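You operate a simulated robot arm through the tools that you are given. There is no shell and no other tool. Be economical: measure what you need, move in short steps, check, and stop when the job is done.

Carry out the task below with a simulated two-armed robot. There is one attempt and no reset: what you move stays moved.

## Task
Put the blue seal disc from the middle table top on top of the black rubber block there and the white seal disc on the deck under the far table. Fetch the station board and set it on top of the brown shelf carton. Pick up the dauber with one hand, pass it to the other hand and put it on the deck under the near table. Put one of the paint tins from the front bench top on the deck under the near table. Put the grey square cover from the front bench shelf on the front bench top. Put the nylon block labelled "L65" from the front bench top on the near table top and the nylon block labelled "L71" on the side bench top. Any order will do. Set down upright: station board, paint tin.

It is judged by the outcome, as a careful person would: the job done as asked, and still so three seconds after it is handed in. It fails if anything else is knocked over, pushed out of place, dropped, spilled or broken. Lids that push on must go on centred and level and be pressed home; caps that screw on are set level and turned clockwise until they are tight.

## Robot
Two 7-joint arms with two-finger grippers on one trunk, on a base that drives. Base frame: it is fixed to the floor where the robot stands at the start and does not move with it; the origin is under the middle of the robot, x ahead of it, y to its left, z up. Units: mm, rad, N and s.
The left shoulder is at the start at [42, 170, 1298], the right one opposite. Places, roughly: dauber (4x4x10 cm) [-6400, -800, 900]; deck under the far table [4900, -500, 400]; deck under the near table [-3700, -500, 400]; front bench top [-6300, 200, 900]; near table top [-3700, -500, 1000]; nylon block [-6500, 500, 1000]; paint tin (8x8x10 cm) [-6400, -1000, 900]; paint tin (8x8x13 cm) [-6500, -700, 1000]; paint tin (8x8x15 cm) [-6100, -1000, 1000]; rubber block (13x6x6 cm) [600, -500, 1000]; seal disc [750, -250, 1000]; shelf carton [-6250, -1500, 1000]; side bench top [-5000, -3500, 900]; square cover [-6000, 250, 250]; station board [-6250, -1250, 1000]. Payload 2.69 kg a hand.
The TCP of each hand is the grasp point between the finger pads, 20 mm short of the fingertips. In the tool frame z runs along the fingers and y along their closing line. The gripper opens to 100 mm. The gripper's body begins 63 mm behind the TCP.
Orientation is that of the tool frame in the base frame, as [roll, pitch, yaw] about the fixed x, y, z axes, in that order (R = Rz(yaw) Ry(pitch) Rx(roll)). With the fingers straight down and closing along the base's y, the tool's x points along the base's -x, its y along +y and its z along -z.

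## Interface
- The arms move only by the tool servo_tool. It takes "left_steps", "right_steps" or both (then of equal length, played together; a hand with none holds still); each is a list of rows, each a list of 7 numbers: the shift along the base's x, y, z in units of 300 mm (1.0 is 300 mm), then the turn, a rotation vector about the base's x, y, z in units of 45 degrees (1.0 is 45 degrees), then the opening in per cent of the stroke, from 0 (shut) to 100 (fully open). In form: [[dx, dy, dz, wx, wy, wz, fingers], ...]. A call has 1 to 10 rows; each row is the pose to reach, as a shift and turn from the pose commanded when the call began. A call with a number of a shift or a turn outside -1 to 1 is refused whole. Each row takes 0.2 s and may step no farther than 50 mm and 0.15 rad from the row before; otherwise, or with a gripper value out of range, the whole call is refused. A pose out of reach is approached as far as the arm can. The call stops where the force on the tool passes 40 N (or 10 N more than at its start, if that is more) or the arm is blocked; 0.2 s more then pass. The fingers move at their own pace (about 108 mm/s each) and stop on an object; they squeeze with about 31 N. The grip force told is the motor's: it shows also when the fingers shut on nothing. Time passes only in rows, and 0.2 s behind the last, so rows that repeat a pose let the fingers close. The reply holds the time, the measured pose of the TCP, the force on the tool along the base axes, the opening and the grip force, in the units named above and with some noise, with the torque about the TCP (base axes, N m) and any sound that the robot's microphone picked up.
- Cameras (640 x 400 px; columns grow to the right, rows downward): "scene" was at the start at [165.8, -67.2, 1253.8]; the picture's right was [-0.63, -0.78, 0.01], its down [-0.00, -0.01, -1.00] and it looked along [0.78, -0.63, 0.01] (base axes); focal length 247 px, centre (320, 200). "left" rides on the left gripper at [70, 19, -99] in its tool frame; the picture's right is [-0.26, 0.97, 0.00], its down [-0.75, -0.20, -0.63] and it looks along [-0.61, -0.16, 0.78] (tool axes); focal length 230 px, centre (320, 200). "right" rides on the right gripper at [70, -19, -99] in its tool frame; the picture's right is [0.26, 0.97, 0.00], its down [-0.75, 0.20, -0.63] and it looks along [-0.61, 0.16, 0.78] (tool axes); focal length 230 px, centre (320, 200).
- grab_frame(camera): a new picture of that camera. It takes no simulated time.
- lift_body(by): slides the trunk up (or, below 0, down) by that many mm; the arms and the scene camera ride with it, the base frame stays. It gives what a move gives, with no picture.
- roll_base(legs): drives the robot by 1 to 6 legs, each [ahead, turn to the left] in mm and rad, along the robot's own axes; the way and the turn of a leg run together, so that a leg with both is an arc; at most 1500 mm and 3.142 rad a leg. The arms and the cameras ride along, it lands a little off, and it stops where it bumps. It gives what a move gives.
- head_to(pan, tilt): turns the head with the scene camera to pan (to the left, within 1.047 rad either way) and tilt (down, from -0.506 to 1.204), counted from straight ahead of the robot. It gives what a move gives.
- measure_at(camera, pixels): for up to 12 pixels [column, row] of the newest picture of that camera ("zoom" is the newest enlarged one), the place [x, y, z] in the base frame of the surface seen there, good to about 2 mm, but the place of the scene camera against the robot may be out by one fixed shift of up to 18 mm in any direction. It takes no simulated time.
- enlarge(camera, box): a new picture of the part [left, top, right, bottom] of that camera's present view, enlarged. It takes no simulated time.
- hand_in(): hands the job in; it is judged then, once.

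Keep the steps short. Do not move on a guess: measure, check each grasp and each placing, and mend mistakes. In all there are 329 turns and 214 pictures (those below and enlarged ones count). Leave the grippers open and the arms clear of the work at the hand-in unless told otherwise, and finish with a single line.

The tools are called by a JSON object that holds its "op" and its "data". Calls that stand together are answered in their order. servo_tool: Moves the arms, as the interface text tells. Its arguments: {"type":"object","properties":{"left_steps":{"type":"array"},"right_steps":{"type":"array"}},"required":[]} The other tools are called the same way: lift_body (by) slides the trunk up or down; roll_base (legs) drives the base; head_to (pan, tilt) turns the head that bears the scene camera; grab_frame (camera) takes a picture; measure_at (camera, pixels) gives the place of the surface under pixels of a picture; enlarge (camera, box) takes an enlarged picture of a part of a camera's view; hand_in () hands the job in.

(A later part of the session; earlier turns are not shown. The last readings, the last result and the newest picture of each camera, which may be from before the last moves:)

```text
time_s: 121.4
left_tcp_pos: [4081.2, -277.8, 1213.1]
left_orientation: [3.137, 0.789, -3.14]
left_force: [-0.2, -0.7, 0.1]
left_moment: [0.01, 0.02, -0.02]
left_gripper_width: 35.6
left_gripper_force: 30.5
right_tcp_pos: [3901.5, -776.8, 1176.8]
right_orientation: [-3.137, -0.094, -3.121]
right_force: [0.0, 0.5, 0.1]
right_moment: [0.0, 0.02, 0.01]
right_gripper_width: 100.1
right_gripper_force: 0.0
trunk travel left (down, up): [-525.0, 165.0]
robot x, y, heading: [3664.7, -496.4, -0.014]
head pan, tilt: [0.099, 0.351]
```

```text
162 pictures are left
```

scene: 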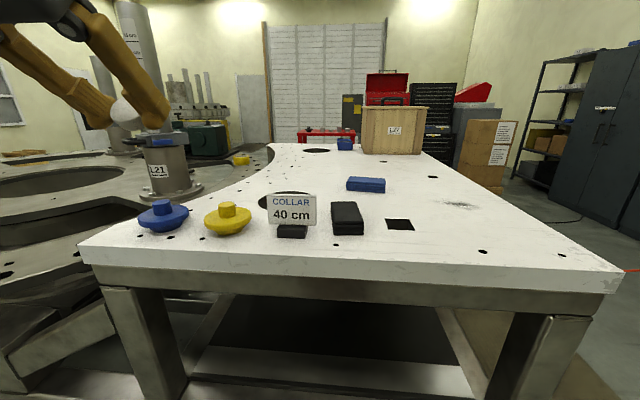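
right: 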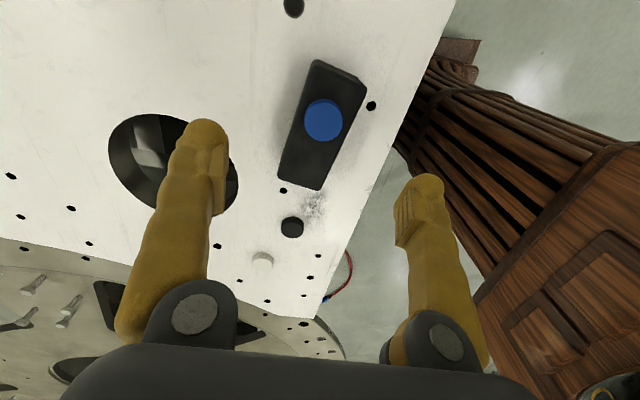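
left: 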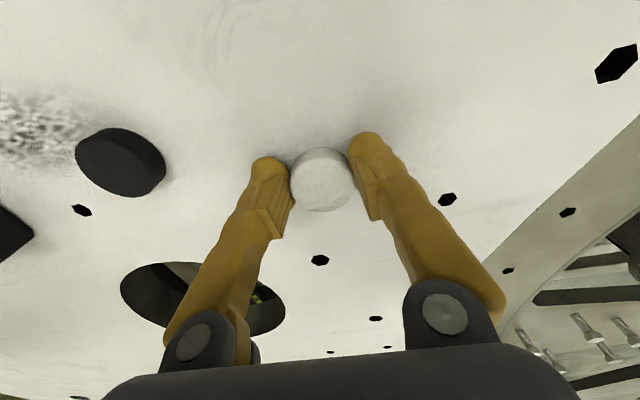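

The left hand (x≈4081) is short of the table edge (4237). I lower the trunk by 400.

{"op": "lift_body", "data": {"by": -400}}

{"op": "lift_body", "data": {"by": -60}}

{"op": "grab_frame", "data": {"camera": "scene"}}

{"op": "grab_frame", "data": {"camera": "left"}}

```text
time_s: 125.2
left_tcp_pos: [4074.6, -280.1, 808.9]
left_orientation: [3.134, 0.773, 3.126]
left_force: [0.4, 0.1, -0.6]
left_moment: [0.03, -0.02, 0.03]
left_gripper_width: 35.3
left_gripper_force: 30.6
right_tcp_pos: [3894.0, -774.9, 776.9]
right_orientation: [3.139, -0.096, -3.129]
right_force: [-0.1, 0.8, -0.5]
right_moment: [-0.02, 0.0, -0.03]
right_gripper_width: 99.9
right_gripper_force: 0.1
trunk travel left (down, up): [-125.0, 565.0]
robot x, y, heading: [3663.4, -497.6, -0.014]
head pan, tilt: [0.099, 0.351]
```

```text
time_s: 126.2
left_tcp_pos: [4073.2, -280.1, 749.4]
left_orientation: [3.131, 0.773, 3.125]
left_force: [-0.3, 0.3, -0.4]
left_moment: [0.01, 0.0, -0.04]
left_gripper_width: 35.2
left_gripper_force: 30.9
right_tcp_pos: [3892.2, -773.7, 716.9]
right_orientation: [3.141, -0.096, -3.129]
right_force: [0.2, -0.7, 0.3]
right_moment: [0.0, -0.01, 0.0]
right_gripper_width: 100.1
right_gripper_force: 0.0
trunk travel left (down, up): [-65.0, 625.0]
robot x, y, heading: [3663.2, -496.3, -0.011]
head pan, tilt: [0.099, 0.351]
```

```text
161 pictures are left
```

scene: 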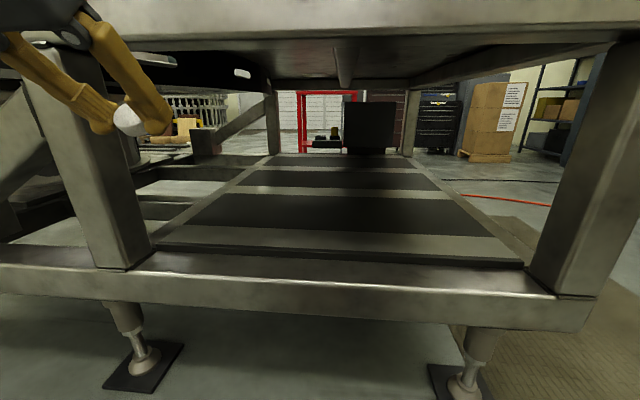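

```text
160 pictures are left
```

left: 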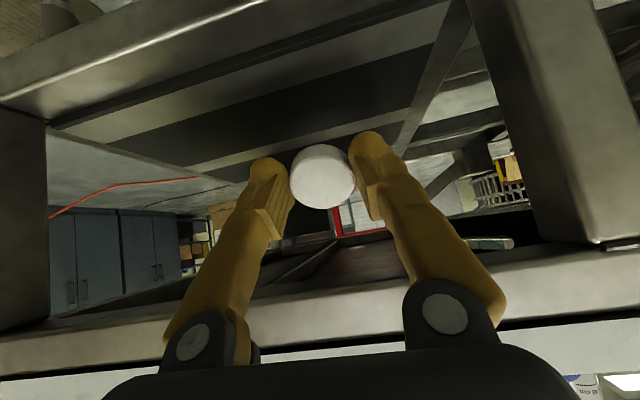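

Excellent view of the deck. I measure the panel, left leg, apron underside.

{"op": "measure_at", "data": {"camera": "scene", "pixels": [[170, 245], [150, 240], [340, 275], [340, 243], [340, 210], [320, 42], [250, 207], [520, 262], [530, 250], [60, 100], [240, 230], [300, 232]]}}

```text
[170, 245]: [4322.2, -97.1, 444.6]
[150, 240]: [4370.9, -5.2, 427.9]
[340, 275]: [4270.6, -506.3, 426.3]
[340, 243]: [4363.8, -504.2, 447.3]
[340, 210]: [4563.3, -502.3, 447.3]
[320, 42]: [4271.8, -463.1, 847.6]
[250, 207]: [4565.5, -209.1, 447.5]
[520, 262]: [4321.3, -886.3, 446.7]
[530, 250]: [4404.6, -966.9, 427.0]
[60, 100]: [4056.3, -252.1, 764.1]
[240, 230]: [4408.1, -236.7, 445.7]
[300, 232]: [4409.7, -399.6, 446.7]
```

The panel top is about z=441 starting x≈4310; the underside of the top is about 841. I lower the left hand to z≈570 here, then drive ahead.

{"op": "servo_tool", "data": {"left_steps": [[0, 0, -0.15, 0, 0, 0, 20], [0, 0, -0.3, 0, 0, 0, 20], [0, 0, -0.45, 0, 0, 0, 20], [0, 0, -0.6, 0, 0, 0, 20], [0, 0, -0.6, 0, 0, 0, 20]]}}

{"op": "grab_frame", "data": {"camera": "scene"}}

```text
time_s: 127.4
left_tcp_pos: [4071.9, -278.8, 569.8]
left_orientation: [3.133, 0.769, 3.125]
left_force: [0.2, 0.7, -0.2]
left_moment: [0.02, -0.01, 0.02]
left_gripper_width: 35.2
left_gripper_force: 30.7
left hand out of reach, approached as far as the arm can: row 1, 2
right_tcp_pos: [3893.0, -774.7, 716.5]
right_orientation: [3.138, -0.097, -3.129]
right_force: [-0.3, -0.2, -0.4]
right_moment: [-0.01, 0.0, -0.03]
right_gripper_width: 99.8
right_gripper_force: 0.2
trunk travel left (down, up): [-65.0, 625.0]
robot x, y, heading: [3665.3, -497.3, -0.008]
head pan, tilt: [0.099, 0.351]
```

```text
159 pictures are left
```

scene: 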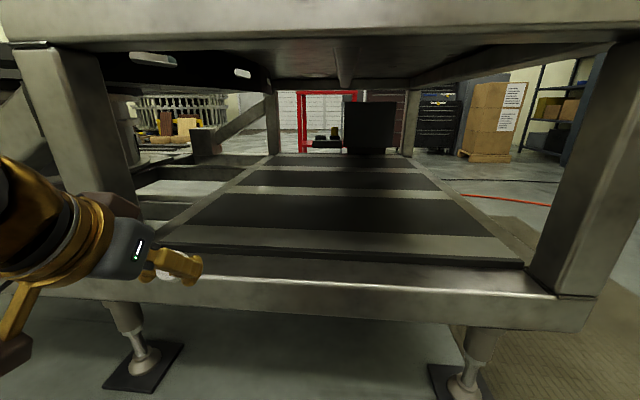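

I drive ahead 230 mm.

{"op": "roll_base", "data": {"legs": [[230, 0]]}}

{"op": "servo_tool", "data": {"left_steps": [[0, 0, 0, 0, 0, 0, 20]]}}

{"op": "grab_frame", "data": {"camera": "left"}}

```text
time_s: 129.2
left_tcp_pos: [4302.5, -284.1, 568.4]
left_orientation: [3.134, 0.77, 3.119]
left_force: [-0.2, 0.5, -1.2]
left_moment: [-0.02, 0.04, 0.02]
left_gripper_width: 35.4
left_gripper_force: 31.2
right_tcp_pos: [4121.6, -778.3, 716.5]
right_orientation: [3.139, -0.096, -3.133]
right_force: [-0.4, -0.8, -0.2]
right_moment: [0.02, 0.01, 0.0]
right_gripper_width: 99.9
right_gripper_force: 0.0
trunk travel left (down, up): [-65.0, 625.0]
robot x, y, heading: [3892.9, -497.0, -0.012]
head pan, tilt: [0.099, 0.351]
```

```text
time_s: 129.6
left_tcp_pos: [4292.7, -285.2, 576.7]
left_orientation: [3.134, 0.786, 3.122]
left_force: [0.5, -0.2, 0.5]
left_moment: [-0.02, -0.01, 0.02]
left_gripper_width: 35.1
left_gripper_force: 31.2
right_tcp_pos: [4122.3, -781.3, 716.8]
right_orientation: [-3.13, -0.093, -3.115]
right_force: [-0.5, -0.1, -0.4]
right_moment: [-0.02, -0.04, 0.01]
right_gripper_width: 99.9
right_gripper_force: 0.0
trunk travel left (down, up): [-65.0, 625.0]
robot x, y, heading: [3896.0, -497.2, -0.018]
head pan, tilt: [0.099, 0.351]
```

```text
158 pictures are left
```

left: 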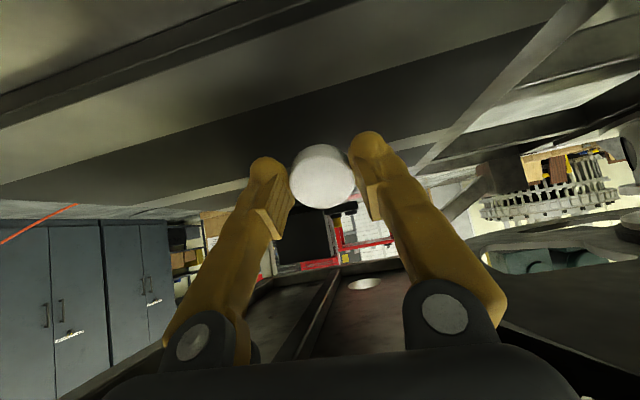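

I move the hand ahead 90 mm and down to z≈478 over the panel.

{"op": "servo_tool", "data": {"left_steps": [[0.1, 0, -0.06, 0, 0, 0, 20], [0.2, 0, -0.12, 0, 0, 0, 20], [0.3, 0, -0.2, 0, 0, 0, 20], [0.3, 0, -0.28, 0, 0, 0, 20], [0.3, 0, -0.33, 0, 0, 0, 20], [0.3, 0, -0.33, 0, 0, 0, 20]]}}

{"op": "grab_frame", "data": {"camera": "scene"}}

```text
time_s: 130.9
left_tcp_pos: [4384.3, -284.0, 496.2]
left_orientation: [3.133, 0.781, 3.119]
left_force: [0.2, 0.1, 0.0]
left_moment: [0.0, 0.04, 0.01]
left_gripper_width: 35.2
left_gripper_force: 31.4
left hand out of reach, approached as far as the arm can: row 4, 5, 6
right_tcp_pos: [4121.7, -782.0, 716.7]
right_orientation: [-3.131, -0.091, -3.115]
right_force: [-0.2, 0.6, -0.2]
right_moment: [0.03, -0.02, 0.0]
right_gripper_width: 100.1
right_gripper_force: 0.2
trunk travel left (down, up): [-65.0, 625.0]
robot x, y, heading: [3891.8, -497.6, -0.016]
head pan, tilt: [0.099, 0.351]
```

```text
157 pictures are left
```

scene: 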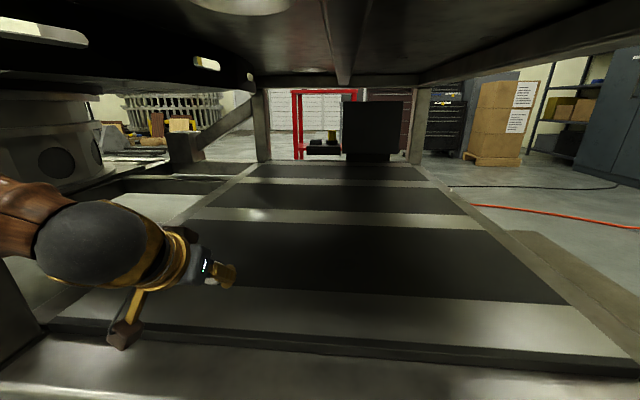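

The hand is at its lower reach limit at z 496, so I lower the trunk by 24 to bring the disc nearly to the panel.

{"op": "lift_body", "data": {"by": -24}}

{"op": "enlarge", "data": {"camera": "scene", "box": [80, 200, 320, 350]}}

```text
time_s: 131.7
left_tcp_pos: [4383.6, -284.4, 472.0]
left_orientation: [3.132, 0.781, 3.122]
left_force: [-0.5, -1.2, 0.3]
left_moment: [0.04, -0.02, -0.01]
left_gripper_width: 35.3
left_gripper_force: 30.8
right_tcp_pos: [4120.8, -781.0, 693.9]
right_orientation: [-3.131, -0.096, -3.115]
right_force: [0.2, -0.6, -0.7]
right_moment: [0.01, 0.0, 0.0]
right_gripper_width: 100.1
right_gripper_force: 0.1
trunk travel left (down, up): [-41.0, 649.0]
robot x, y, heading: [3892.1, -499.6, -0.016]
head pan, tilt: [0.099, 0.351]
```

```text
2.67 times, centred on (200, 275) of scene
```

zoom: 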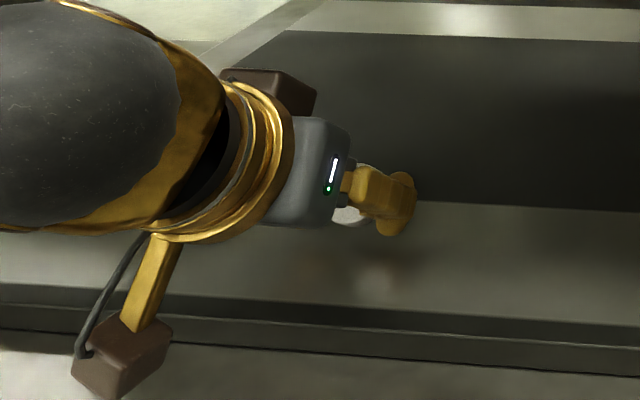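

Close to the panel. I lower 4 mm more and read the force.

{"op": "lift_body", "data": {"by": -4}}

{"op": "lift_body", "data": {"by": -3}}

```text
time_s: 132.2
left_tcp_pos: [4383.4, -283.5, 467.1]
left_orientation: [3.133, 0.781, 3.124]
left_force: [-1.0, 0.2, 0.1]
left_moment: [0.0, -0.03, -0.04]
left_gripper_width: 35.3
left_gripper_force: 31.1
right_tcp_pos: [4122.0, -781.0, 688.6]
right_orientation: [-3.131, -0.093, -3.115]
right_force: [1.0, -0.3, 0.2]
right_moment: [0.02, 0.02, 0.01]
right_gripper_width: 100.0
right_gripper_force: 0.0
trunk travel left (down, up): [-37.0, 653.0]
robot x, y, heading: [3890.5, -502.6, -0.012]
head pan, tilt: [0.099, 0.351]
```

```text
time_s: 132.7
left_tcp_pos: [4383.8, -283.5, 465.6]
left_orientation: [3.131, 0.786, 3.121]
left_force: [-2.8, 1.0, 12.4]
left_moment: [0.0, -0.02, 0.01]
left_gripper_width: 35.4
left_gripper_force: 31.2
right_tcp_pos: [4120.2, -781.5, 686.3]
right_orientation: [-3.13, -0.092, -3.114]
right_force: [0.7, 0.3, 0.3]
right_moment: [-0.01, -0.02, -0.02]
right_gripper_width: 100.1
right_gripper_force: 0.0
trunk travel left (down, up): [-34.0, 656.0]
robot x, y, heading: [3890.2, -500.1, -0.013]
head pan, tilt: [0.099, 0.351]
```

Contact, 12 N upward. I open the fingers a little at a time and look.

{"op": "servo_tool", "data": {"left_steps": [[0, 0, 0, 0, 0, 0, 45], [0, 0, 0, 0, 0, 0, 60], [0, 0, 0, 0, 0, 0, 60], [0, 0, 0, 0, 0, 0, 60]]}}

{"op": "grab_frame", "data": {"camera": "left"}}

```text
time_s: 133.7
left_tcp_pos: [4382.6, -283.5, 465.1]
left_orientation: [3.134, 0.78, 3.123]
left_force: [0.1, -0.5, 0.0]
left_moment: [-0.01, 0.01, 0.02]
left_gripper_width: 60.0
left_gripper_force: 0.1
right_tcp_pos: [4121.8, -781.5, 685.6]
right_orientation: [-3.131, -0.096, -3.114]
right_force: [0.6, 0.5, 0.3]
right_moment: [-0.01, 0.02, -0.02]
right_gripper_width: 99.9
right_gripper_force: 0.1
trunk travel left (down, up): [-34.0, 656.0]
robot x, y, heading: [3894.1, -498.7, -0.014]
head pan, tilt: [0.099, 0.351]
```

```text
155 pictures are left
```

left: 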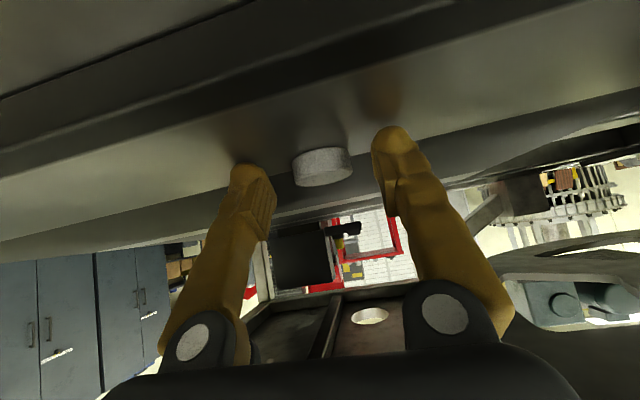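

The disc lies flat on the panel. I open fully, rise and draw back, then reverse the base.

{"op": "servo_tool", "data": {"left_steps": [[-0.03, 0, 0.06, 0, 0, 0, 80], [-0.08, 0, 0.16, 0, 0, 0, 100], [-0.16, 0, 0.26, 0, 0, 0, 100], [-0.28, 0, 0.33, 0, 0, 0, 100], [-0.28, 0, 0.33, 0, 0, 0, 100]]}}

{"op": "roll_base", "data": {"legs": [[-350, 0]]}}

{"op": "grab_frame", "data": {"camera": "scene"}}

```text
time_s: 134.9
left_tcp_pos: [4299.0, -283.2, 564.6]
left_orientation: [3.134, 0.78, 3.121]
left_force: [0.5, 0.2, -0.1]
left_moment: [0.01, -0.01, 0.01]
left_gripper_width: 99.9
left_gripper_force: 0.0
right_tcp_pos: [4120.9, -781.4, 686.8]
right_orientation: [-3.132, -0.095, -3.116]
right_force: [0.0, 0.1, -0.9]
right_moment: [-0.02, 0.02, 0.03]
right_gripper_width: 100.2
right_gripper_force: 0.0
trunk travel left (down, up): [-34.0, 656.0]
robot x, y, heading: [3893.0, -498.3, -0.019]
head pan, tilt: [0.099, 0.351]
```

```text
time_s: 137.2
left_tcp_pos: [3948.6, -277.4, 563.1]
left_orientation: [3.134, 0.782, 3.125]
left_force: [-0.8, -0.6, -0.3]
left_moment: [0.01, -0.03, 0.0]
left_gripper_width: 99.8
left_gripper_force: 0.0
right_tcp_pos: [3771.5, -775.4, 686.9]
right_orientation: [-3.13, -0.095, -3.114]
right_force: [-0.4, -0.4, -0.2]
right_moment: [0.0, 0.0, -0.04]
right_gripper_width: 100.0
right_gripper_force: 0.1
trunk travel left (down, up): [-34.0, 656.0]
robot x, y, heading: [3540.0, -494.6, -0.011]
head pan, tilt: [0.099, 0.351]
```

```text
154 pictures are left
```

scene: 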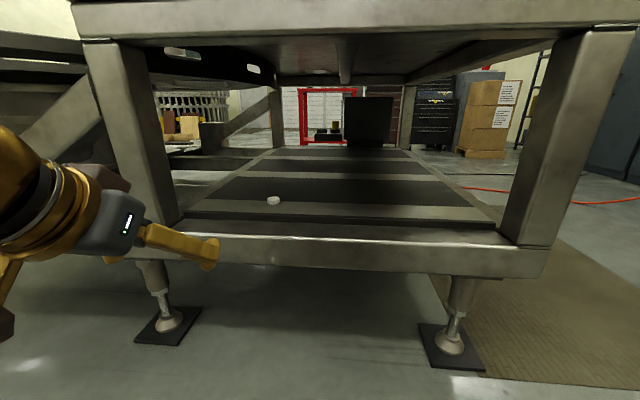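

White disc is on the deck at (273,200). I raise the trunk back and untilt the left hand.

{"op": "lift_body", "data": {"by": 400}}

{"op": "lift_body", "data": {"by": 91}}

{"op": "servo_tool", "data": {"left_steps": [[-0.05, 0, 0.05, 0, 0.15, 0, 100], [-0.1, 0, 0.1, 0, 0.3, 0, 100], [-0.15, 0, 0.15, 0, 0.45, 0, 100], [-0.2, 0, 0.2, 0, 0.6, 0, 100], [-0.25, 0, 0.25, 0, 0.75, 0, 100], [-0.35, 0, 0.3, 0, 0.9, 0, 100], [-0.45, 0, 0.35, 0, 0.98, 0, 100], [-0.45, 0, 0.35, 0, 0.98, 0, 100]]}}

{"op": "roll_base", "data": {"legs": [[0, -1.83], [1310, 0], [0, -1.31]]}}

{"op": "head_to", "data": {"pan": 0.0, "tilt": 0.3}}

{"op": "grab_frame", "data": {"camera": "scene"}}

```text
time_s: 141.0
left_tcp_pos: [3950.0, -270.1, 970.4]
left_orientation: [3.121, 0.805, 3.139]
left_force: [-0.2, -0.7, 0.7]
left_moment: [0.01, 0.01, 0.0]
left_gripper_width: 99.9
left_gripper_force: 0.0
right_tcp_pos: [3778.0, -779.8, 1086.1]
right_orientation: [-3.114, -0.091, -3.089]
right_force: [0.0, -0.4, -0.2]
right_moment: [0.02, -0.04, -0.04]
right_gripper_width: 100.0
right_gripper_force: 0.1
trunk travel left (down, up): [-434.0, 256.0]
robot x, y, heading: [3543.7, -492.5, -0.012]
head pan, tilt: [0.099, 0.351]
```

```text
time_s: 142.3
left_tcp_pos: [3951.6, -270.1, 1059.3]
left_orientation: [3.117, 0.807, 3.14]
left_force: [-0.4, -0.1, 0.3]
left_moment: [0.02, 0.03, 0.0]
left_gripper_width: 99.9
left_gripper_force: 0.1
right_tcp_pos: [3779.1, -780.2, 1177.9]
right_orientation: [-3.113, -0.088, -3.087]
right_force: [-0.6, -0.3, 0.7]
right_moment: [0.01, 0.02, -0.01]
right_gripper_width: 100.3
right_gripper_force: 0.2
trunk travel left (down, up): [-525.0, 165.0]
robot x, y, heading: [3541.9, -492.4, -0.015]
head pan, tilt: [0.099, 0.351]
```

```text
time_s: 144.1
left_tcp_pos: [3818.5, -278.0, 1170.3]
left_orientation: [-3.132, 0.04, -3.14]
left_force: [0.3, 0.2, -1.0]
left_moment: [-0.02, 0.04, -0.01]
left_gripper_width: 100.3
left_gripper_force: 0.1
left hand out of reach, approached as far as the arm can: row 1, 2, 3, 7, 8
right_tcp_pos: [3781.8, -778.7, 1177.6]
right_orientation: [-3.111, -0.09, -3.087]
right_force: [-1.2, 0.2, 0.2]
right_moment: [-0.02, 0.03, 0.02]
right_gripper_width: 100.1
right_gripper_force: 0.3
trunk travel left (down, up): [-525.0, 165.0]
robot x, y, heading: [3537.8, -495.3, -0.014]
head pan, tilt: [0.099, 0.351]
```

```text
time_s: 158.5
left_tcp_pos: [2939.9, -1986.4, 1170.4]
left_orientation: [-3.133, 0.038, 0.026]
left_force: [0.3, 0.3, 0.1]
left_moment: [-0.02, -0.01, 0.0]
left_gripper_width: 99.8
left_gripper_force: 0.2
right_tcp_pos: [2968.2, -1485.4, 1180.1]
right_orientation: [-3.131, -0.101, 0.059]
right_force: [0.2, 0.9, -0.2]
right_moment: [0.03, 0.01, 0.01]
right_gripper_width: 100.0
right_gripper_force: 0.0
trunk travel left (down, up): [-525.0, 165.0]
robot x, y, heading: [3211.2, -1767.3, -3.129]
head pan, tilt: [0.099, 0.351]
```

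```text
time_s: 159.2
left_tcp_pos: [2932.0, -1984.2, 1185.7]
left_orientation: [-3.112, 0.103, 0.065]
left_force: [0.4, -0.1, -0.7]
left_moment: [-0.03, -0.01, -0.04]
left_gripper_width: 99.8
left_gripper_force: 0.0
right_tcp_pos: [2969.1, -1480.1, 1182.0]
right_orientation: [-3.109, -0.097, 0.084]
right_force: [-0.8, 0.6, -1.0]
right_moment: [-0.01, 0.01, -0.01]
right_gripper_width: 100.1
right_gripper_force: 0.1
trunk travel left (down, up): [-525.0, 165.0]
robot x, y, heading: [3211.3, -1771.3, -3.126]
head pan, tilt: [0.0, 0.3]
```

```text
153 pictures are left
```

scene: 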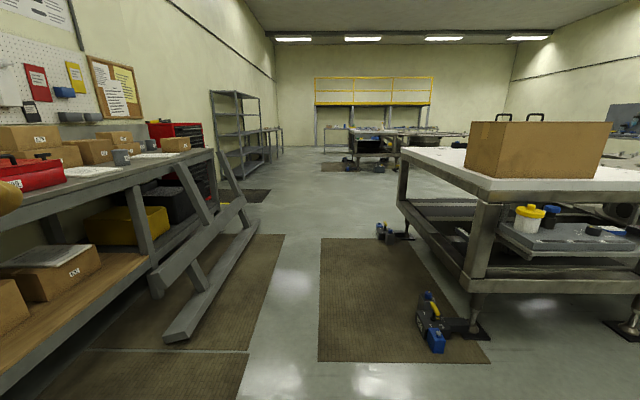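

The aisle back is clear. I drive 5000 mm along it and look.

{"op": "roll_base", "data": {"legs": [[0, -0.02], [1500, 0], [1500, 0], [1500, 0], [500, 0]]}}

{"op": "grab_frame", "data": {"camera": "scene"}}

```text
time_s: 183.6
left_tcp_pos: [-2089.3, -1943.4, 1185.1]
left_orientation: [-3.112, 0.099, 0.044]
left_force: [-0.1, 0.2, 0.5]
left_moment: [0.01, -0.03, 0.02]
left_gripper_width: 100.0
left_gripper_force: 0.0
right_tcp_pos: [-2041.0, -1438.7, 1183.0]
right_orientation: [-3.11, -0.101, 0.064]
right_force: [0.0, 0.0, -0.5]
right_moment: [0.02, -0.01, 0.01]
right_gripper_width: 100.0
right_gripper_force: 0.1
trunk travel left (down, up): [-525.0, 165.0]
robot x, y, heading: [-1810.3, -1734.2, 3.137]
head pan, tilt: [0.0, 0.3]
```

```text
152 pictures are left
```

scene: 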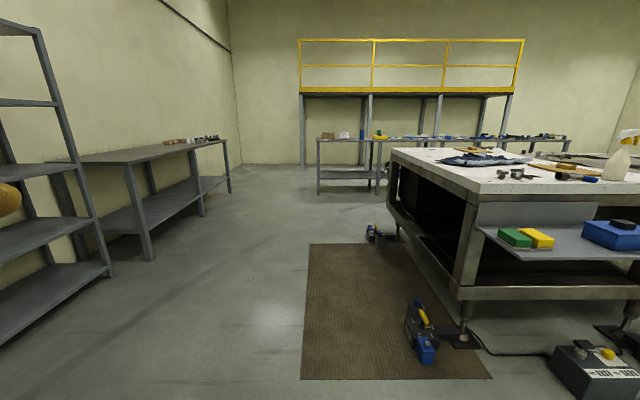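

The near table is right ahead-right, the side bench left, the front bench at the far wall. I measure some points.

{"op": "measure_at", "data": {"camera": "scene", "pixels": [[415, 350], [372, 232], [460, 150], [395, 152], [480, 188], [350, 140], [320, 140], [560, 140], [320, 190], [150, 155], [220, 142], [150, 250]]}}

{"op": "enlarge", "data": {"camera": "scene", "box": [300, 110, 580, 285]}}

```text
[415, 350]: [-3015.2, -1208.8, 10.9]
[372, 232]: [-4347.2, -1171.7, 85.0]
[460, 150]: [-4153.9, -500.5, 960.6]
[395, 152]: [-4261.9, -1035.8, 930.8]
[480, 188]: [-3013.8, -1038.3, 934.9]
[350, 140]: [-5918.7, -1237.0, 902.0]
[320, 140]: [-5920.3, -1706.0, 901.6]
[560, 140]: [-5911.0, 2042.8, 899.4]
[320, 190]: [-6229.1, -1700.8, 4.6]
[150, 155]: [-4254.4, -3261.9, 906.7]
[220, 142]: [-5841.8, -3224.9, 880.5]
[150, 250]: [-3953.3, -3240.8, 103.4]
```

```text
2.29 times, centred on (440, 198) of scene
```

zoom: 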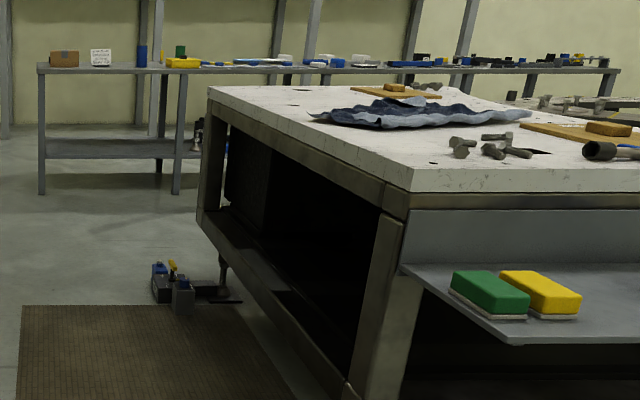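

I drive 3200 mm on to x≈-5000, and look at the front bench.

{"op": "roll_base", "data": {"legs": [[1500, 0], [1500, 0], [200, 0]]}}

{"op": "head_to", "data": {"pan": -0.3, "tilt": 0.35}}

{"op": "grab_frame", "data": {"camera": "scene"}}

```text
time_s: 199.3
left_tcp_pos: [-5267.4, -1935.3, 1197.5]
left_orientation: [-3.116, 0.109, 0.04]
left_force: [-0.7, -0.1, 1.1]
left_moment: [0.0, -0.04, -0.03]
left_gripper_width: 99.9
left_gripper_force: 0.0
right_tcp_pos: [-5222.9, -1426.7, 1188.9]
right_orientation: [-3.119, -0.088, 0.062]
right_force: [0.7, -0.4, -0.4]
right_moment: [-0.04, -0.03, -0.01]
right_gripper_width: 100.0
right_gripper_force: 0.0
trunk travel left (down, up): [-525.0, 165.0]
robot x, y, heading: [-5013.8, -1723.1, 3.13]
head pan, tilt: [0.0, 0.3]
```

```text
time_s: 200.1
left_tcp_pos: [-5295.8, -1934.8, 1190.0]
left_orientation: [-3.115, 0.084, 0.045]
left_force: [-0.8, -0.8, -0.2]
left_moment: [0.02, 0.04, 0.01]
left_gripper_width: 100.0
left_gripper_force: 0.1
right_tcp_pos: [-5249.8, -1427.7, 1184.7]
right_orientation: [-3.117, -0.111, 0.063]
right_force: [-0.1, 0.2, 0.1]
right_moment: [-0.02, -0.01, 0.0]
right_gripper_width: 100.0
right_gripper_force: 0.0
trunk travel left (down, up): [-525.0, 165.0]
robot x, y, heading: [-5014.4, -1731.6, 3.134]
head pan, tilt: [-0.3, 0.351]
```

```text
150 pictures are left
```

scene: 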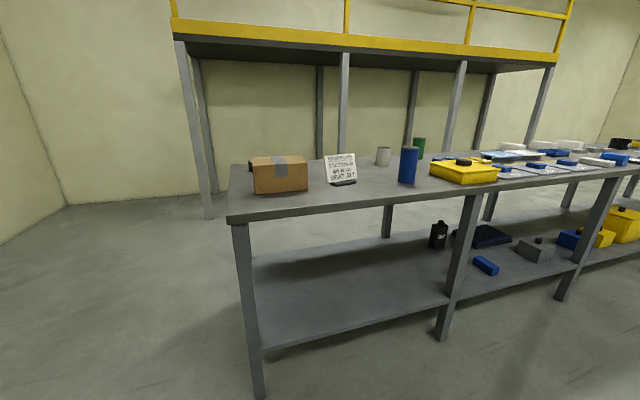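

I see the carton, station board, tins, and boxes. I enlarge.

{"op": "enlarge", "data": {"camera": "scene", "box": [230, 120, 470, 270]}}

{"op": "measure_at", "data": {"camera": "scene", "pixels": [[262, 160], [300, 162], [262, 192], [305, 190], [328, 158], [352, 157], [345, 184], [383, 150], [408, 150], [419, 140], [460, 165], [463, 160]]}}

{"op": "enlarge", "data": {"camera": "scene", "box": [400, 120, 640, 270]}}

```text
2.67 times, centred on (350, 195) of scene
```

zoom: 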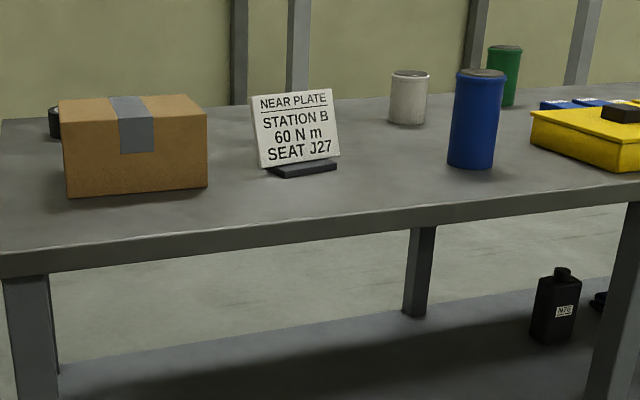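

```text
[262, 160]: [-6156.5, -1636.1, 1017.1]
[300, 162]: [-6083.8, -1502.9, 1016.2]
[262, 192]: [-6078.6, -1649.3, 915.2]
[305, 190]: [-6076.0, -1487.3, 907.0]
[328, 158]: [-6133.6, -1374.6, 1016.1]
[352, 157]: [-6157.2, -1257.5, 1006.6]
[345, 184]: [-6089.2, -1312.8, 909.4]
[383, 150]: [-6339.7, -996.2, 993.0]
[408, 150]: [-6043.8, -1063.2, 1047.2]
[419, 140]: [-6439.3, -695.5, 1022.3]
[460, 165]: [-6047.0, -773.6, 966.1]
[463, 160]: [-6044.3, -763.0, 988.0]
```

```text
2.67 times, centred on (520, 195) of scene
```

zoom: 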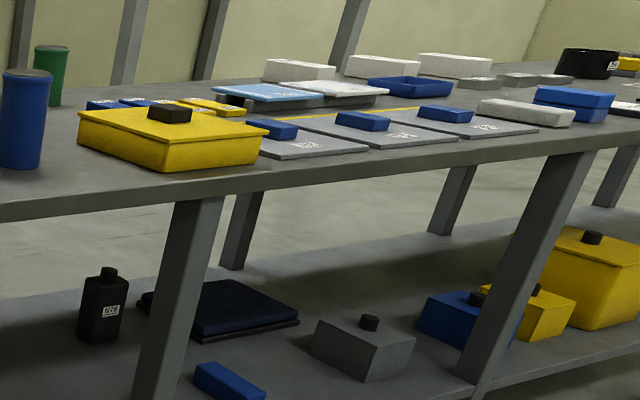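

I choose the blue tin (nearest). I drive to about (-5600,-1200) facing the bench, for board, carton and tin.

{"op": "roll_base", "data": {"legs": [[0, -1.565], [531, 0], [0, 1.571], [560, 0]]}}

{"op": "head_to", "data": {"pan": 0.1, "tilt": 0.55}}

{"op": "grab_frame", "data": {"camera": "scene"}}

```text
time_s: 213.8
left_tcp_pos: [-5848.1, -1411.2, 1190.9]
left_orientation: [-3.113, 0.087, 0.064]
left_force: [-1.3, 0.1, 0.4]
left_moment: [-0.04, -0.01, -0.01]
left_gripper_width: 99.8
left_gripper_force: 0.0
right_tcp_pos: [-5809.9, -903.4, 1185.4]
right_orientation: [-3.116, -0.106, 0.082]
right_force: [-0.7, 0.1, -0.3]
right_moment: [-0.06, 0.0, -0.02]
right_gripper_width: 99.8
right_gripper_force: 0.1
trunk travel left (down, up): [-525.0, 165.0]
robot x, y, heading: [-5574.4, -1198.6, -3.133]
head pan, tilt: [-0.3, 0.351]
```

```text
time_s: 214.7
left_tcp_pos: [-5845.4, -1409.6, 1191.9]
left_orientation: [-3.09, 0.08, 0.102]
left_force: [0.0, 0.4, -0.2]
left_moment: [0.01, 0.02, 0.0]
left_gripper_width: 100.0
left_gripper_force: 0.0
right_tcp_pos: [-5808.0, -896.6, 1187.0]
right_orientation: [-3.09, -0.106, 0.104]
right_force: [-0.4, 0.4, 0.3]
right_moment: [0.0, -0.01, -0.01]
right_gripper_width: 100.0
right_gripper_force: 0.0
trunk travel left (down, up): [-525.0, 165.0]
robot x, y, heading: [-5577.3, -1197.4, -3.132]
head pan, tilt: [0.099, 0.55]
```

```text
147 pictures are left
```

scene: 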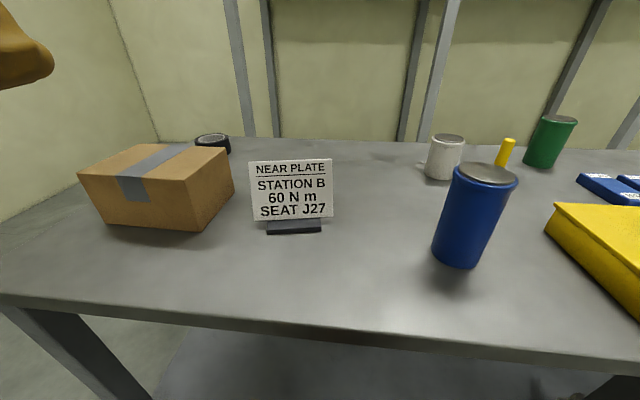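

I see the carton, the board, the blue tin and a yellow-handled dauber at (507,150). I measure key points.

{"op": "measure_at", "data": {"camera": "scene", "pixels": [[85, 172], [205, 185], [135, 147], [225, 152], [252, 165], [330, 162], [255, 215], [331, 213], [268, 228], [320, 226], [487, 172], [460, 260]]}}

{"op": "enlarge", "data": {"camera": "scene", "box": [220, 130, 380, 250]}}

{"op": "enlarge", "data": {"camera": "scene", "box": [400, 100, 600, 225]}}

```text
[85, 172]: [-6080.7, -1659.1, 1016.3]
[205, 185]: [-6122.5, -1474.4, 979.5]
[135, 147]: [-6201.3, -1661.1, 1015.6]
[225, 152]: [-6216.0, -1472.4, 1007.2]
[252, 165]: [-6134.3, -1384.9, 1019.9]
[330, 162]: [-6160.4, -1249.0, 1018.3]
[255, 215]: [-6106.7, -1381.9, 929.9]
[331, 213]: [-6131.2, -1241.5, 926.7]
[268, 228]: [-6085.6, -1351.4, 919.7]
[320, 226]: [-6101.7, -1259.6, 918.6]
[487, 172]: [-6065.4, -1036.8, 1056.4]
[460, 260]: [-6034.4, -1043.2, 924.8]
```

```text
3.33 times, centred on (300, 190) of scene
```

zoom: 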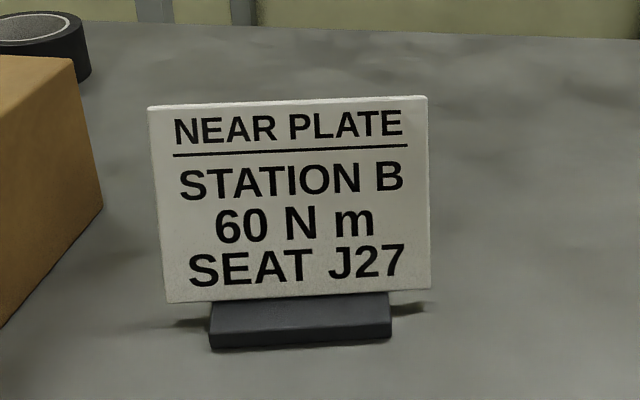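

```text
3.20 times, centred on (500, 162) of scene
```

zoom: 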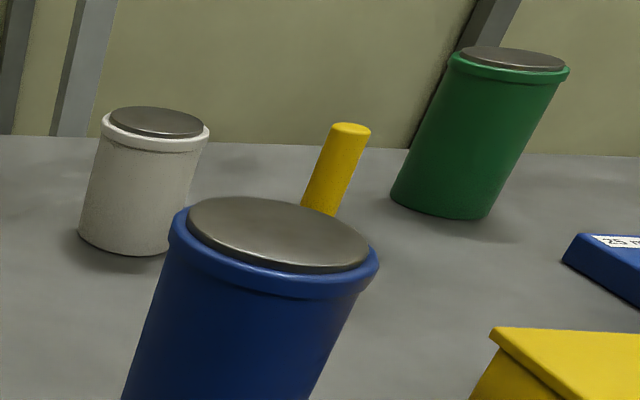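

Board leans back about 0.29 rad and is turned about 0.19. I drive 50 mm closer and start turning the left hand by -1.48 about z so that it closes across the board.

{"op": "roll_base", "data": {"legs": [[50, 0]]}}

{"op": "servo_tool", "data": {"left_steps": [[-0.05, 0, 0, 0, 0.02, -0.16, 100], [-0.1, 0, 0, 0.01, 0.04, -0.32, 100], [-0.15, 0, 0, 0.02, 0.06, -0.48, 100], [-0.2, 0, 0, 0.03, 0.08, -0.64, 100], [-0.25, 0, 0, 0.04, 0.1, -0.8, 100], [-0.3, 0, 0, 0.04, 0.1, -0.96, 100], [-0.3, 0, 0, 0.04, 0.1, -0.96, 100]]}}

{"op": "servo_tool", "data": {"left_steps": [[-0.05, 0.05, 0, 0, 0, -0.16, 100], [-0.1, 0.1, 0, 0, 0, -0.32, 100], [-0.15, 0.15, 0, 0, 0, -0.48, 100], [-0.2, 0.2, 0, 0.0, 0.0, -0.64, 100], [-0.25, 0.25, 0, 0.0, 0.0, -0.8, 100], [-0.3, 0.3, 0, 0.0, 0.0, -0.95, 100], [-0.3, 0.3, 0, 0.0, 0.0, -0.95, 100]]}}

{"op": "grab_frame", "data": {"camera": "left"}}

```text
time_s: 215.6
left_tcp_pos: [-5881.1, -1410.6, 1194.6]
left_orientation: [-3.094, 0.093, 0.091]
left_force: [0.8, -0.8, -0.2]
left_moment: [0.02, 0.04, -0.02]
left_gripper_width: 99.9
left_gripper_force: 0.1
right_tcp_pos: [-5843.4, -897.8, 1189.9]
right_orientation: [-3.096, -0.094, 0.096]
right_force: [0.9, -0.3, 0.1]
right_moment: [0.03, 0.08, -0.04]
right_gripper_width: 100.0
right_gripper_force: 0.2
trunk travel left (down, up): [-525.0, 165.0]
robot x, y, heading: [-5621.5, -1202.7, -3.134]
head pan, tilt: [0.099, 0.55]
```

```text
time_s: 217.2
left_tcp_pos: [-5965.8, -1410.0, 1195.7]
left_orientation: [-3.085, 0.181, -0.664]
left_force: [-0.4, -0.1, -0.1]
left_moment: [-0.01, 0.05, 0.0]
left_gripper_width: 100.0
left_gripper_force: 0.0
right_tcp_pos: [-5856.5, -891.5, 1189.0]
right_orientation: [-3.073, -0.105, 0.122]
right_force: [-0.6, 0.0, 0.3]
right_moment: [0.0, 0.03, -0.01]
right_gripper_width: 100.2
right_gripper_force: 0.0
trunk travel left (down, up): [-525.0, 165.0]
robot x, y, heading: [-5626.7, -1204.0, -3.131]
head pan, tilt: [0.099, 0.55]
```

```text
time_s: 218.8
left_tcp_pos: [-6056.5, -1318.4, 1196.6]
left_orientation: [-3.084, 0.182, -1.41]
left_force: [0.5, 0.1, 0.4]
left_moment: [0.03, -0.03, -0.01]
left_gripper_width: 100.0
left_gripper_force: 0.1
right_tcp_pos: [-5856.9, -892.8, 1188.9]
right_orientation: [-3.071, -0.105, 0.122]
right_force: [0.0, 0.3, -0.7]
right_moment: [0.01, 0.05, -0.02]
right_gripper_width: 99.7
right_gripper_force: 0.1
trunk travel left (down, up): [-525.0, 165.0]
robot x, y, heading: [-5627.0, -1203.6, -3.136]
head pan, tilt: [0.099, 0.55]
```

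```text
144 pictures are left
```

left: 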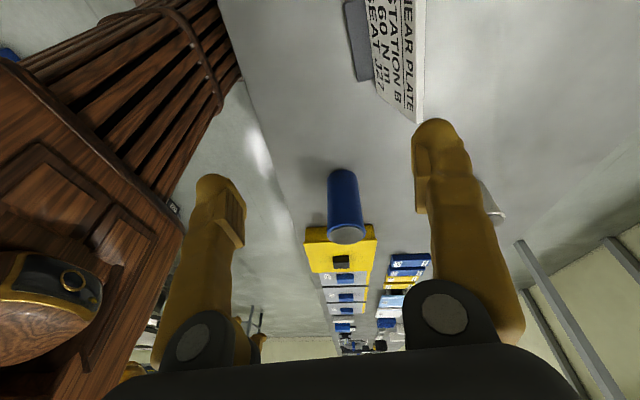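

The hand now looks along +y with the board at the top of the picture. I tilt to match the board's lean, and move over the board's top edge.

{"op": "servo_tool", "data": {"left_steps": [[-0.06, -0.03, 0, -0.03, -0.06, 0.01, 100], [-0.12, -0.06, 0, -0.06, -0.12, 0.02, 100], [-0.18, -0.1, -0.03, -0.1, -0.2, 0.03, 100], [-0.24, -0.15, -0.06, -0.14, -0.28, 0.04, 100], [-0.28, -0.2, -0.1, -0.17, -0.326, 0.04, 100], [-0.28, -0.2, -0.1, -0.17, -0.326, 0.04, 100]]}}

{"op": "grab_frame", "data": {"camera": "left"}}

{"op": "grab_frame", "data": {"camera": "scene"}}

```text
time_s: 220.2
left_tcp_pos: [-6141.7, -1378.7, 1166.5]
left_orientation: [-2.856, 0.0, -1.356]
left_force: [-0.1, -0.7, -0.1]
left_moment: [-0.02, -0.01, 0.01]
left_gripper_width: 100.2
left_gripper_force: 0.0
right_tcp_pos: [-5857.4, -890.0, 1189.2]
right_orientation: [-3.072, -0.105, 0.122]
right_force: [0.2, -0.1, -0.3]
right_moment: [0.01, 0.01, -0.01]
right_gripper_width: 99.9
right_gripper_force: 0.0
trunk travel left (down, up): [-525.0, 165.0]
robot x, y, heading: [-5626.2, -1198.5, -3.129]
head pan, tilt: [0.099, 0.55]
```

```text
143 pictures are left
```

left: 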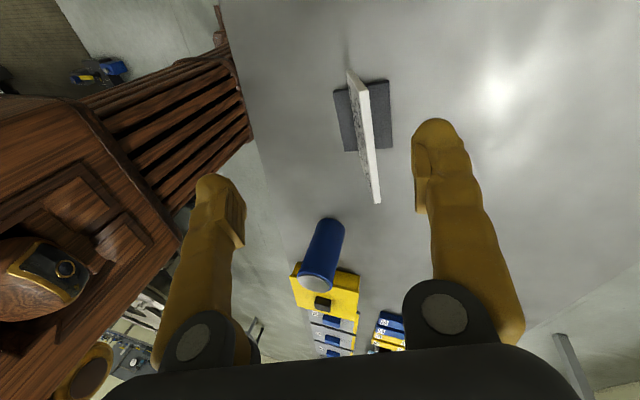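

```text
142 pictures are left
```

scene: 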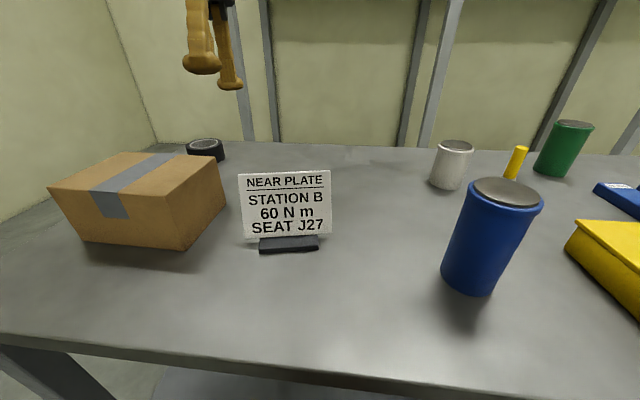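

The plate shows edge-on at (350,72)-(378,200). I measure its top edge and the foot.

{"op": "measure_at", "data": {"camera": "left", "pixels": [[353, 82], [362, 115], [368, 145], [376, 195], [340, 110], [385, 110], [345, 145], [366, 130]]}}

```text
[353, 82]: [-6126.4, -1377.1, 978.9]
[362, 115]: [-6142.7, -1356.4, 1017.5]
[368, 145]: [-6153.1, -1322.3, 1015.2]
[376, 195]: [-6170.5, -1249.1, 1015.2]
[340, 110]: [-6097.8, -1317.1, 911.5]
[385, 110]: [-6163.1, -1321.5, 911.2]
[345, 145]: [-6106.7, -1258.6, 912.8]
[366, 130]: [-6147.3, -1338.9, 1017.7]
```

Top edge centre is at (-6153,-1320,1016), turned 0.25. I line up about 60 mm above along the board's lean.

{"op": "servo_tool", "data": {"left_steps": [[-0.03, 0.06, -0.1, 0, 0, 0.02, 100], [-0.06, 0.12, -0.2, 0, 0, 0.05, 100], [-0.085, 0.187, -0.3, 0, 0, 0.05, 100], [-0.085, 0.187, -0.333, 0, 0, 0.05, 100], [-0.085, 0.187, -0.333, 0, 0, 0.05, 100]]}}

{"op": "grab_frame", "data": {"camera": "left"}}

{"op": "enlarge", "data": {"camera": "scene", "box": [180, 100, 380, 260]}}

```text
time_s: 220.7
left_tcp_pos: [-6130.9, -1361.5, 1146.2]
left_orientation: [-2.876, 0.007, -1.344]
left_force: [0.5, -0.4, 0.2]
left_moment: [0.02, 0.06, -0.01]
left_gripper_width: 100.2
left_gripper_force: 0.0
right_tcp_pos: [-5856.0, -884.3, 1190.8]
right_orientation: [-3.049, -0.106, 0.148]
right_force: [1.3, -0.5, 0.9]
right_moment: [0.01, 0.05, 0.0]
right_gripper_width: 100.3
right_gripper_force: 0.1
trunk travel left (down, up): [-525.0, 165.0]
robot x, y, heading: [-5625.6, -1200.5, -3.13]
head pan, tilt: [0.099, 0.55]
stopped in row 2 (left hand): the arm was blocked; the commanded pose is now the measured one
```

```text
141 pictures are left
```

left: 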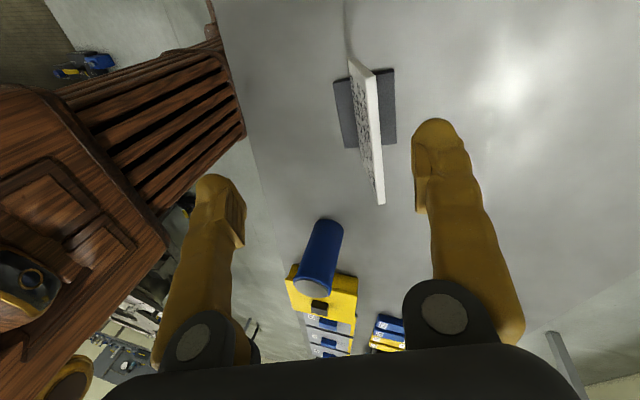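

```text
2.50 times, centred on (280, 180) of scene
```

zoom: 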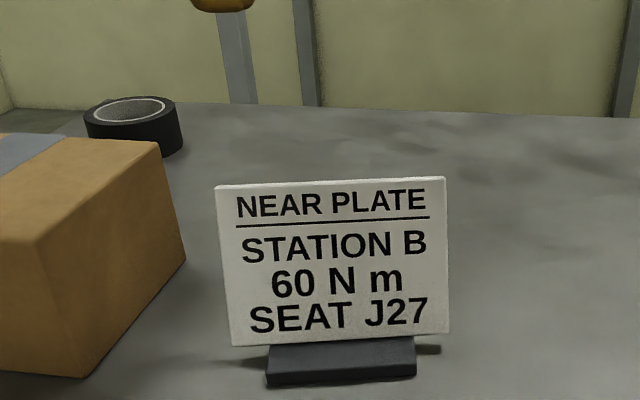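

The left arm is near full stretch with that tilt. I check how much room there is to get closer: look down at the bench front and shelf.

{"op": "head_to", "data": {"pan": 0.1, "tilt": 0.95}}

{"op": "grab_frame", "data": {"camera": "scene"}}

```text
time_s: 221.5
left_tcp_pos: [-6133.4, -1363.6, 1143.2]
left_orientation: [-2.87, 0.006, -1.342]
left_force: [-0.5, 1.0, 0.5]
left_moment: [0.01, -0.01, 0.02]
left_gripper_width: 99.8
left_gripper_force: 0.1
right_tcp_pos: [-5857.9, -883.7, 1191.5]
right_orientation: [-3.05, -0.107, 0.146]
right_force: [-0.8, -0.2, 0.6]
right_moment: [0.04, -0.01, -0.02]
right_gripper_width: 99.9
right_gripper_force: 0.1
trunk travel left (down, up): [-525.0, 165.0]
robot x, y, heading: [-5623.6, -1199.3, -3.134]
head pan, tilt: [0.099, 0.949]
```

```text
139 pictures are left
```

scene: 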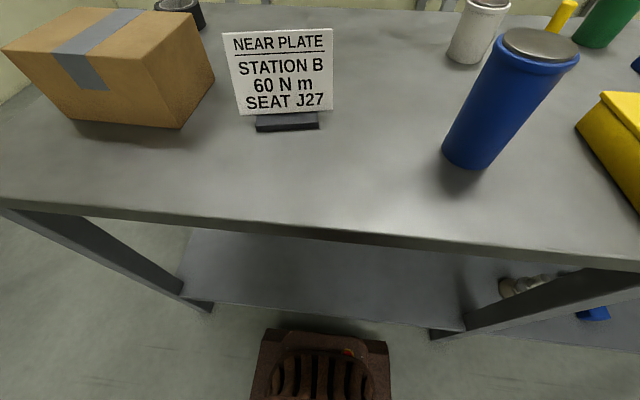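

I measure base front corners, shelf edge, bench edge and legs.

{"op": "measure_at", "data": {"camera": "scene", "pixels": [[265, 340], [387, 350], [330, 332], [300, 300], [320, 230], [320, 318], [435, 325], [195, 300], [330, 270], [500, 315], [170, 265]]}}

```text
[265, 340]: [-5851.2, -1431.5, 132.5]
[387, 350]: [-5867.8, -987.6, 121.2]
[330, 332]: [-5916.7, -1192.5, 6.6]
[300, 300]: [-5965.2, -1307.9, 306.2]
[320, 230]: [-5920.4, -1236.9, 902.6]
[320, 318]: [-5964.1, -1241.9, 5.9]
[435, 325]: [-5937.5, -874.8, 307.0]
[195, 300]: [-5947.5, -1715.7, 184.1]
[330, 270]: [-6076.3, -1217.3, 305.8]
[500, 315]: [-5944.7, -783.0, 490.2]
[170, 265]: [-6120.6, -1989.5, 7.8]
```

The shelf is at z≈300 and the base (195 high) fits beneath it, with legs at y≈-1715 and -875. I measure my barrel-shaped trunk against the bench edge in the left picture.

{"op": "measure_at", "data": {"camera": "left", "pixels": [[225, 60], [240, 120], [200, 170], [160, 200], [50, 180], [250, 150], [110, 230]]}}

```text
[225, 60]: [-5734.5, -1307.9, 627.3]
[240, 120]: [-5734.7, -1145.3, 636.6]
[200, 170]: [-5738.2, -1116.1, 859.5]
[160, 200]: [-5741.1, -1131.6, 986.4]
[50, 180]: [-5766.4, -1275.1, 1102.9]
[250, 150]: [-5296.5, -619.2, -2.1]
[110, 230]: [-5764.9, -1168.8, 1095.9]
```

There is about 175 mm between trunk and bench edge, so I drive 100 mm further in; the base slips under the shelf.

{"op": "roll_base", "data": {"legs": [[100, 0]]}}

{"op": "head_to", "data": {"pan": 0.1, "tilt": 0.6}}

{"op": "grab_frame", "data": {"camera": "scene"}}

```text
time_s: 222.7
left_tcp_pos: [-6236.7, -1364.2, 1142.6]
left_orientation: [-2.87, 0.004, -1.339]
left_force: [-0.1, -0.1, -0.1]
left_moment: [-0.01, -0.06, 0.0]
left_gripper_width: 99.8
left_gripper_force: 0.1
right_tcp_pos: [-5956.8, -888.0, 1191.3]
right_orientation: [-3.052, -0.105, 0.14]
right_force: [-0.7, -0.4, -0.4]
right_moment: [0.01, -0.01, 0.0]
right_gripper_width: 100.1
right_gripper_force: 0.1
trunk travel left (down, up): [-525.0, 165.0]
robot x, y, heading: [-5724.9, -1205.4, -3.131]
head pan, tilt: [0.099, 0.949]
```

```text
time_s: 223.5
left_tcp_pos: [-6219.8, -1363.7, 1151.5]
left_orientation: [-2.883, 0.008, -1.34]
left_force: [0.2, -0.2, 0.6]
left_moment: [-0.02, 0.04, -0.01]
left_gripper_width: 99.8
left_gripper_force: 0.1
right_tcp_pos: [-5956.2, -879.2, 1194.2]
right_orientation: [-3.035, -0.104, 0.163]
right_force: [0.2, -0.2, -0.3]
right_moment: [-0.03, 0.03, 0.02]
right_gripper_width: 100.1
right_gripper_force: 0.0
trunk travel left (down, up): [-525.0, 165.0]
robot x, y, heading: [-5723.3, -1201.8, -3.13]
head pan, tilt: [0.099, 0.6]
```

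```text
138 pictures are left
```

scene: 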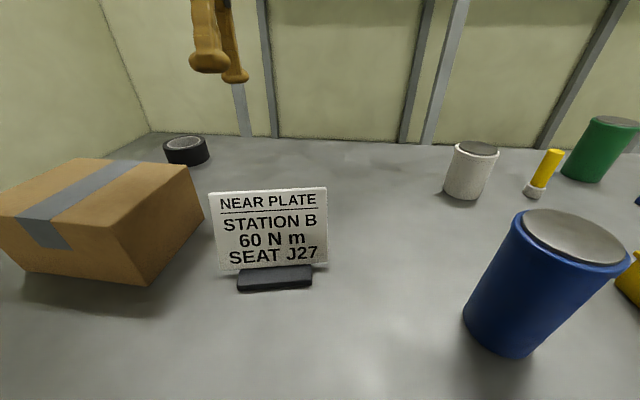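

Now the left hand has slack. I move to the pre-grasp at (-6167,-1323,1066).

{"op": "servo_tool", "data": {"left_steps": [[0.06, 0.04, -0.05, 0, -0.01, 0.01, 100], [0.12, 0.08, -0.12, 0, -0.02, 0.02, 100], [0.177, 0.137, -0.2, 0.01, -0.037, 0.025, 100], [0.177, 0.137, -0.283, 0.01, -0.037, 0.025, 100], [0.177, 0.137, -0.283, 0.01, -0.037, 0.025, 100]]}}

{"op": "grab_frame", "data": {"camera": "left"}}

```text
time_s: 224.7
left_tcp_pos: [-6166.0, -1322.6, 1065.9]
left_orientation: [-2.854, 0.008, -1.319]
left_force: [0.8, 0.0, 0.4]
left_moment: [0.0, 0.03, 0.01]
left_gripper_width: 100.1
left_gripper_force: 0.0
right_tcp_pos: [-5957.2, -879.9, 1193.5]
right_orientation: [-3.036, -0.106, 0.164]
right_force: [-0.1, -0.3, 0.1]
right_moment: [0.01, 0.02, 0.03]
right_gripper_width: 100.1
right_gripper_force: 0.0
trunk travel left (down, up): [-525.0, 165.0]
robot x, y, heading: [-5723.2, -1201.1, -3.134]
head pan, tilt: [0.099, 0.6]
```

```text
137 pictures are left
```

left: 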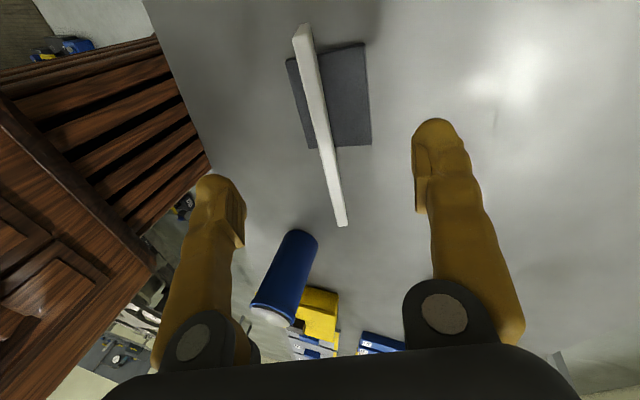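

I measure the plate's top edge again from here.

{"op": "measure_at", "data": {"camera": "left", "pixels": [[306, 50], [314, 85], [322, 120], [330, 160], [340, 210]]}}

```text
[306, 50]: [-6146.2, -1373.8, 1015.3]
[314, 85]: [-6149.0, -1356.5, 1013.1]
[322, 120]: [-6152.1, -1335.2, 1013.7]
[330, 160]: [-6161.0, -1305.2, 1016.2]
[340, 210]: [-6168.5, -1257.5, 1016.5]
```

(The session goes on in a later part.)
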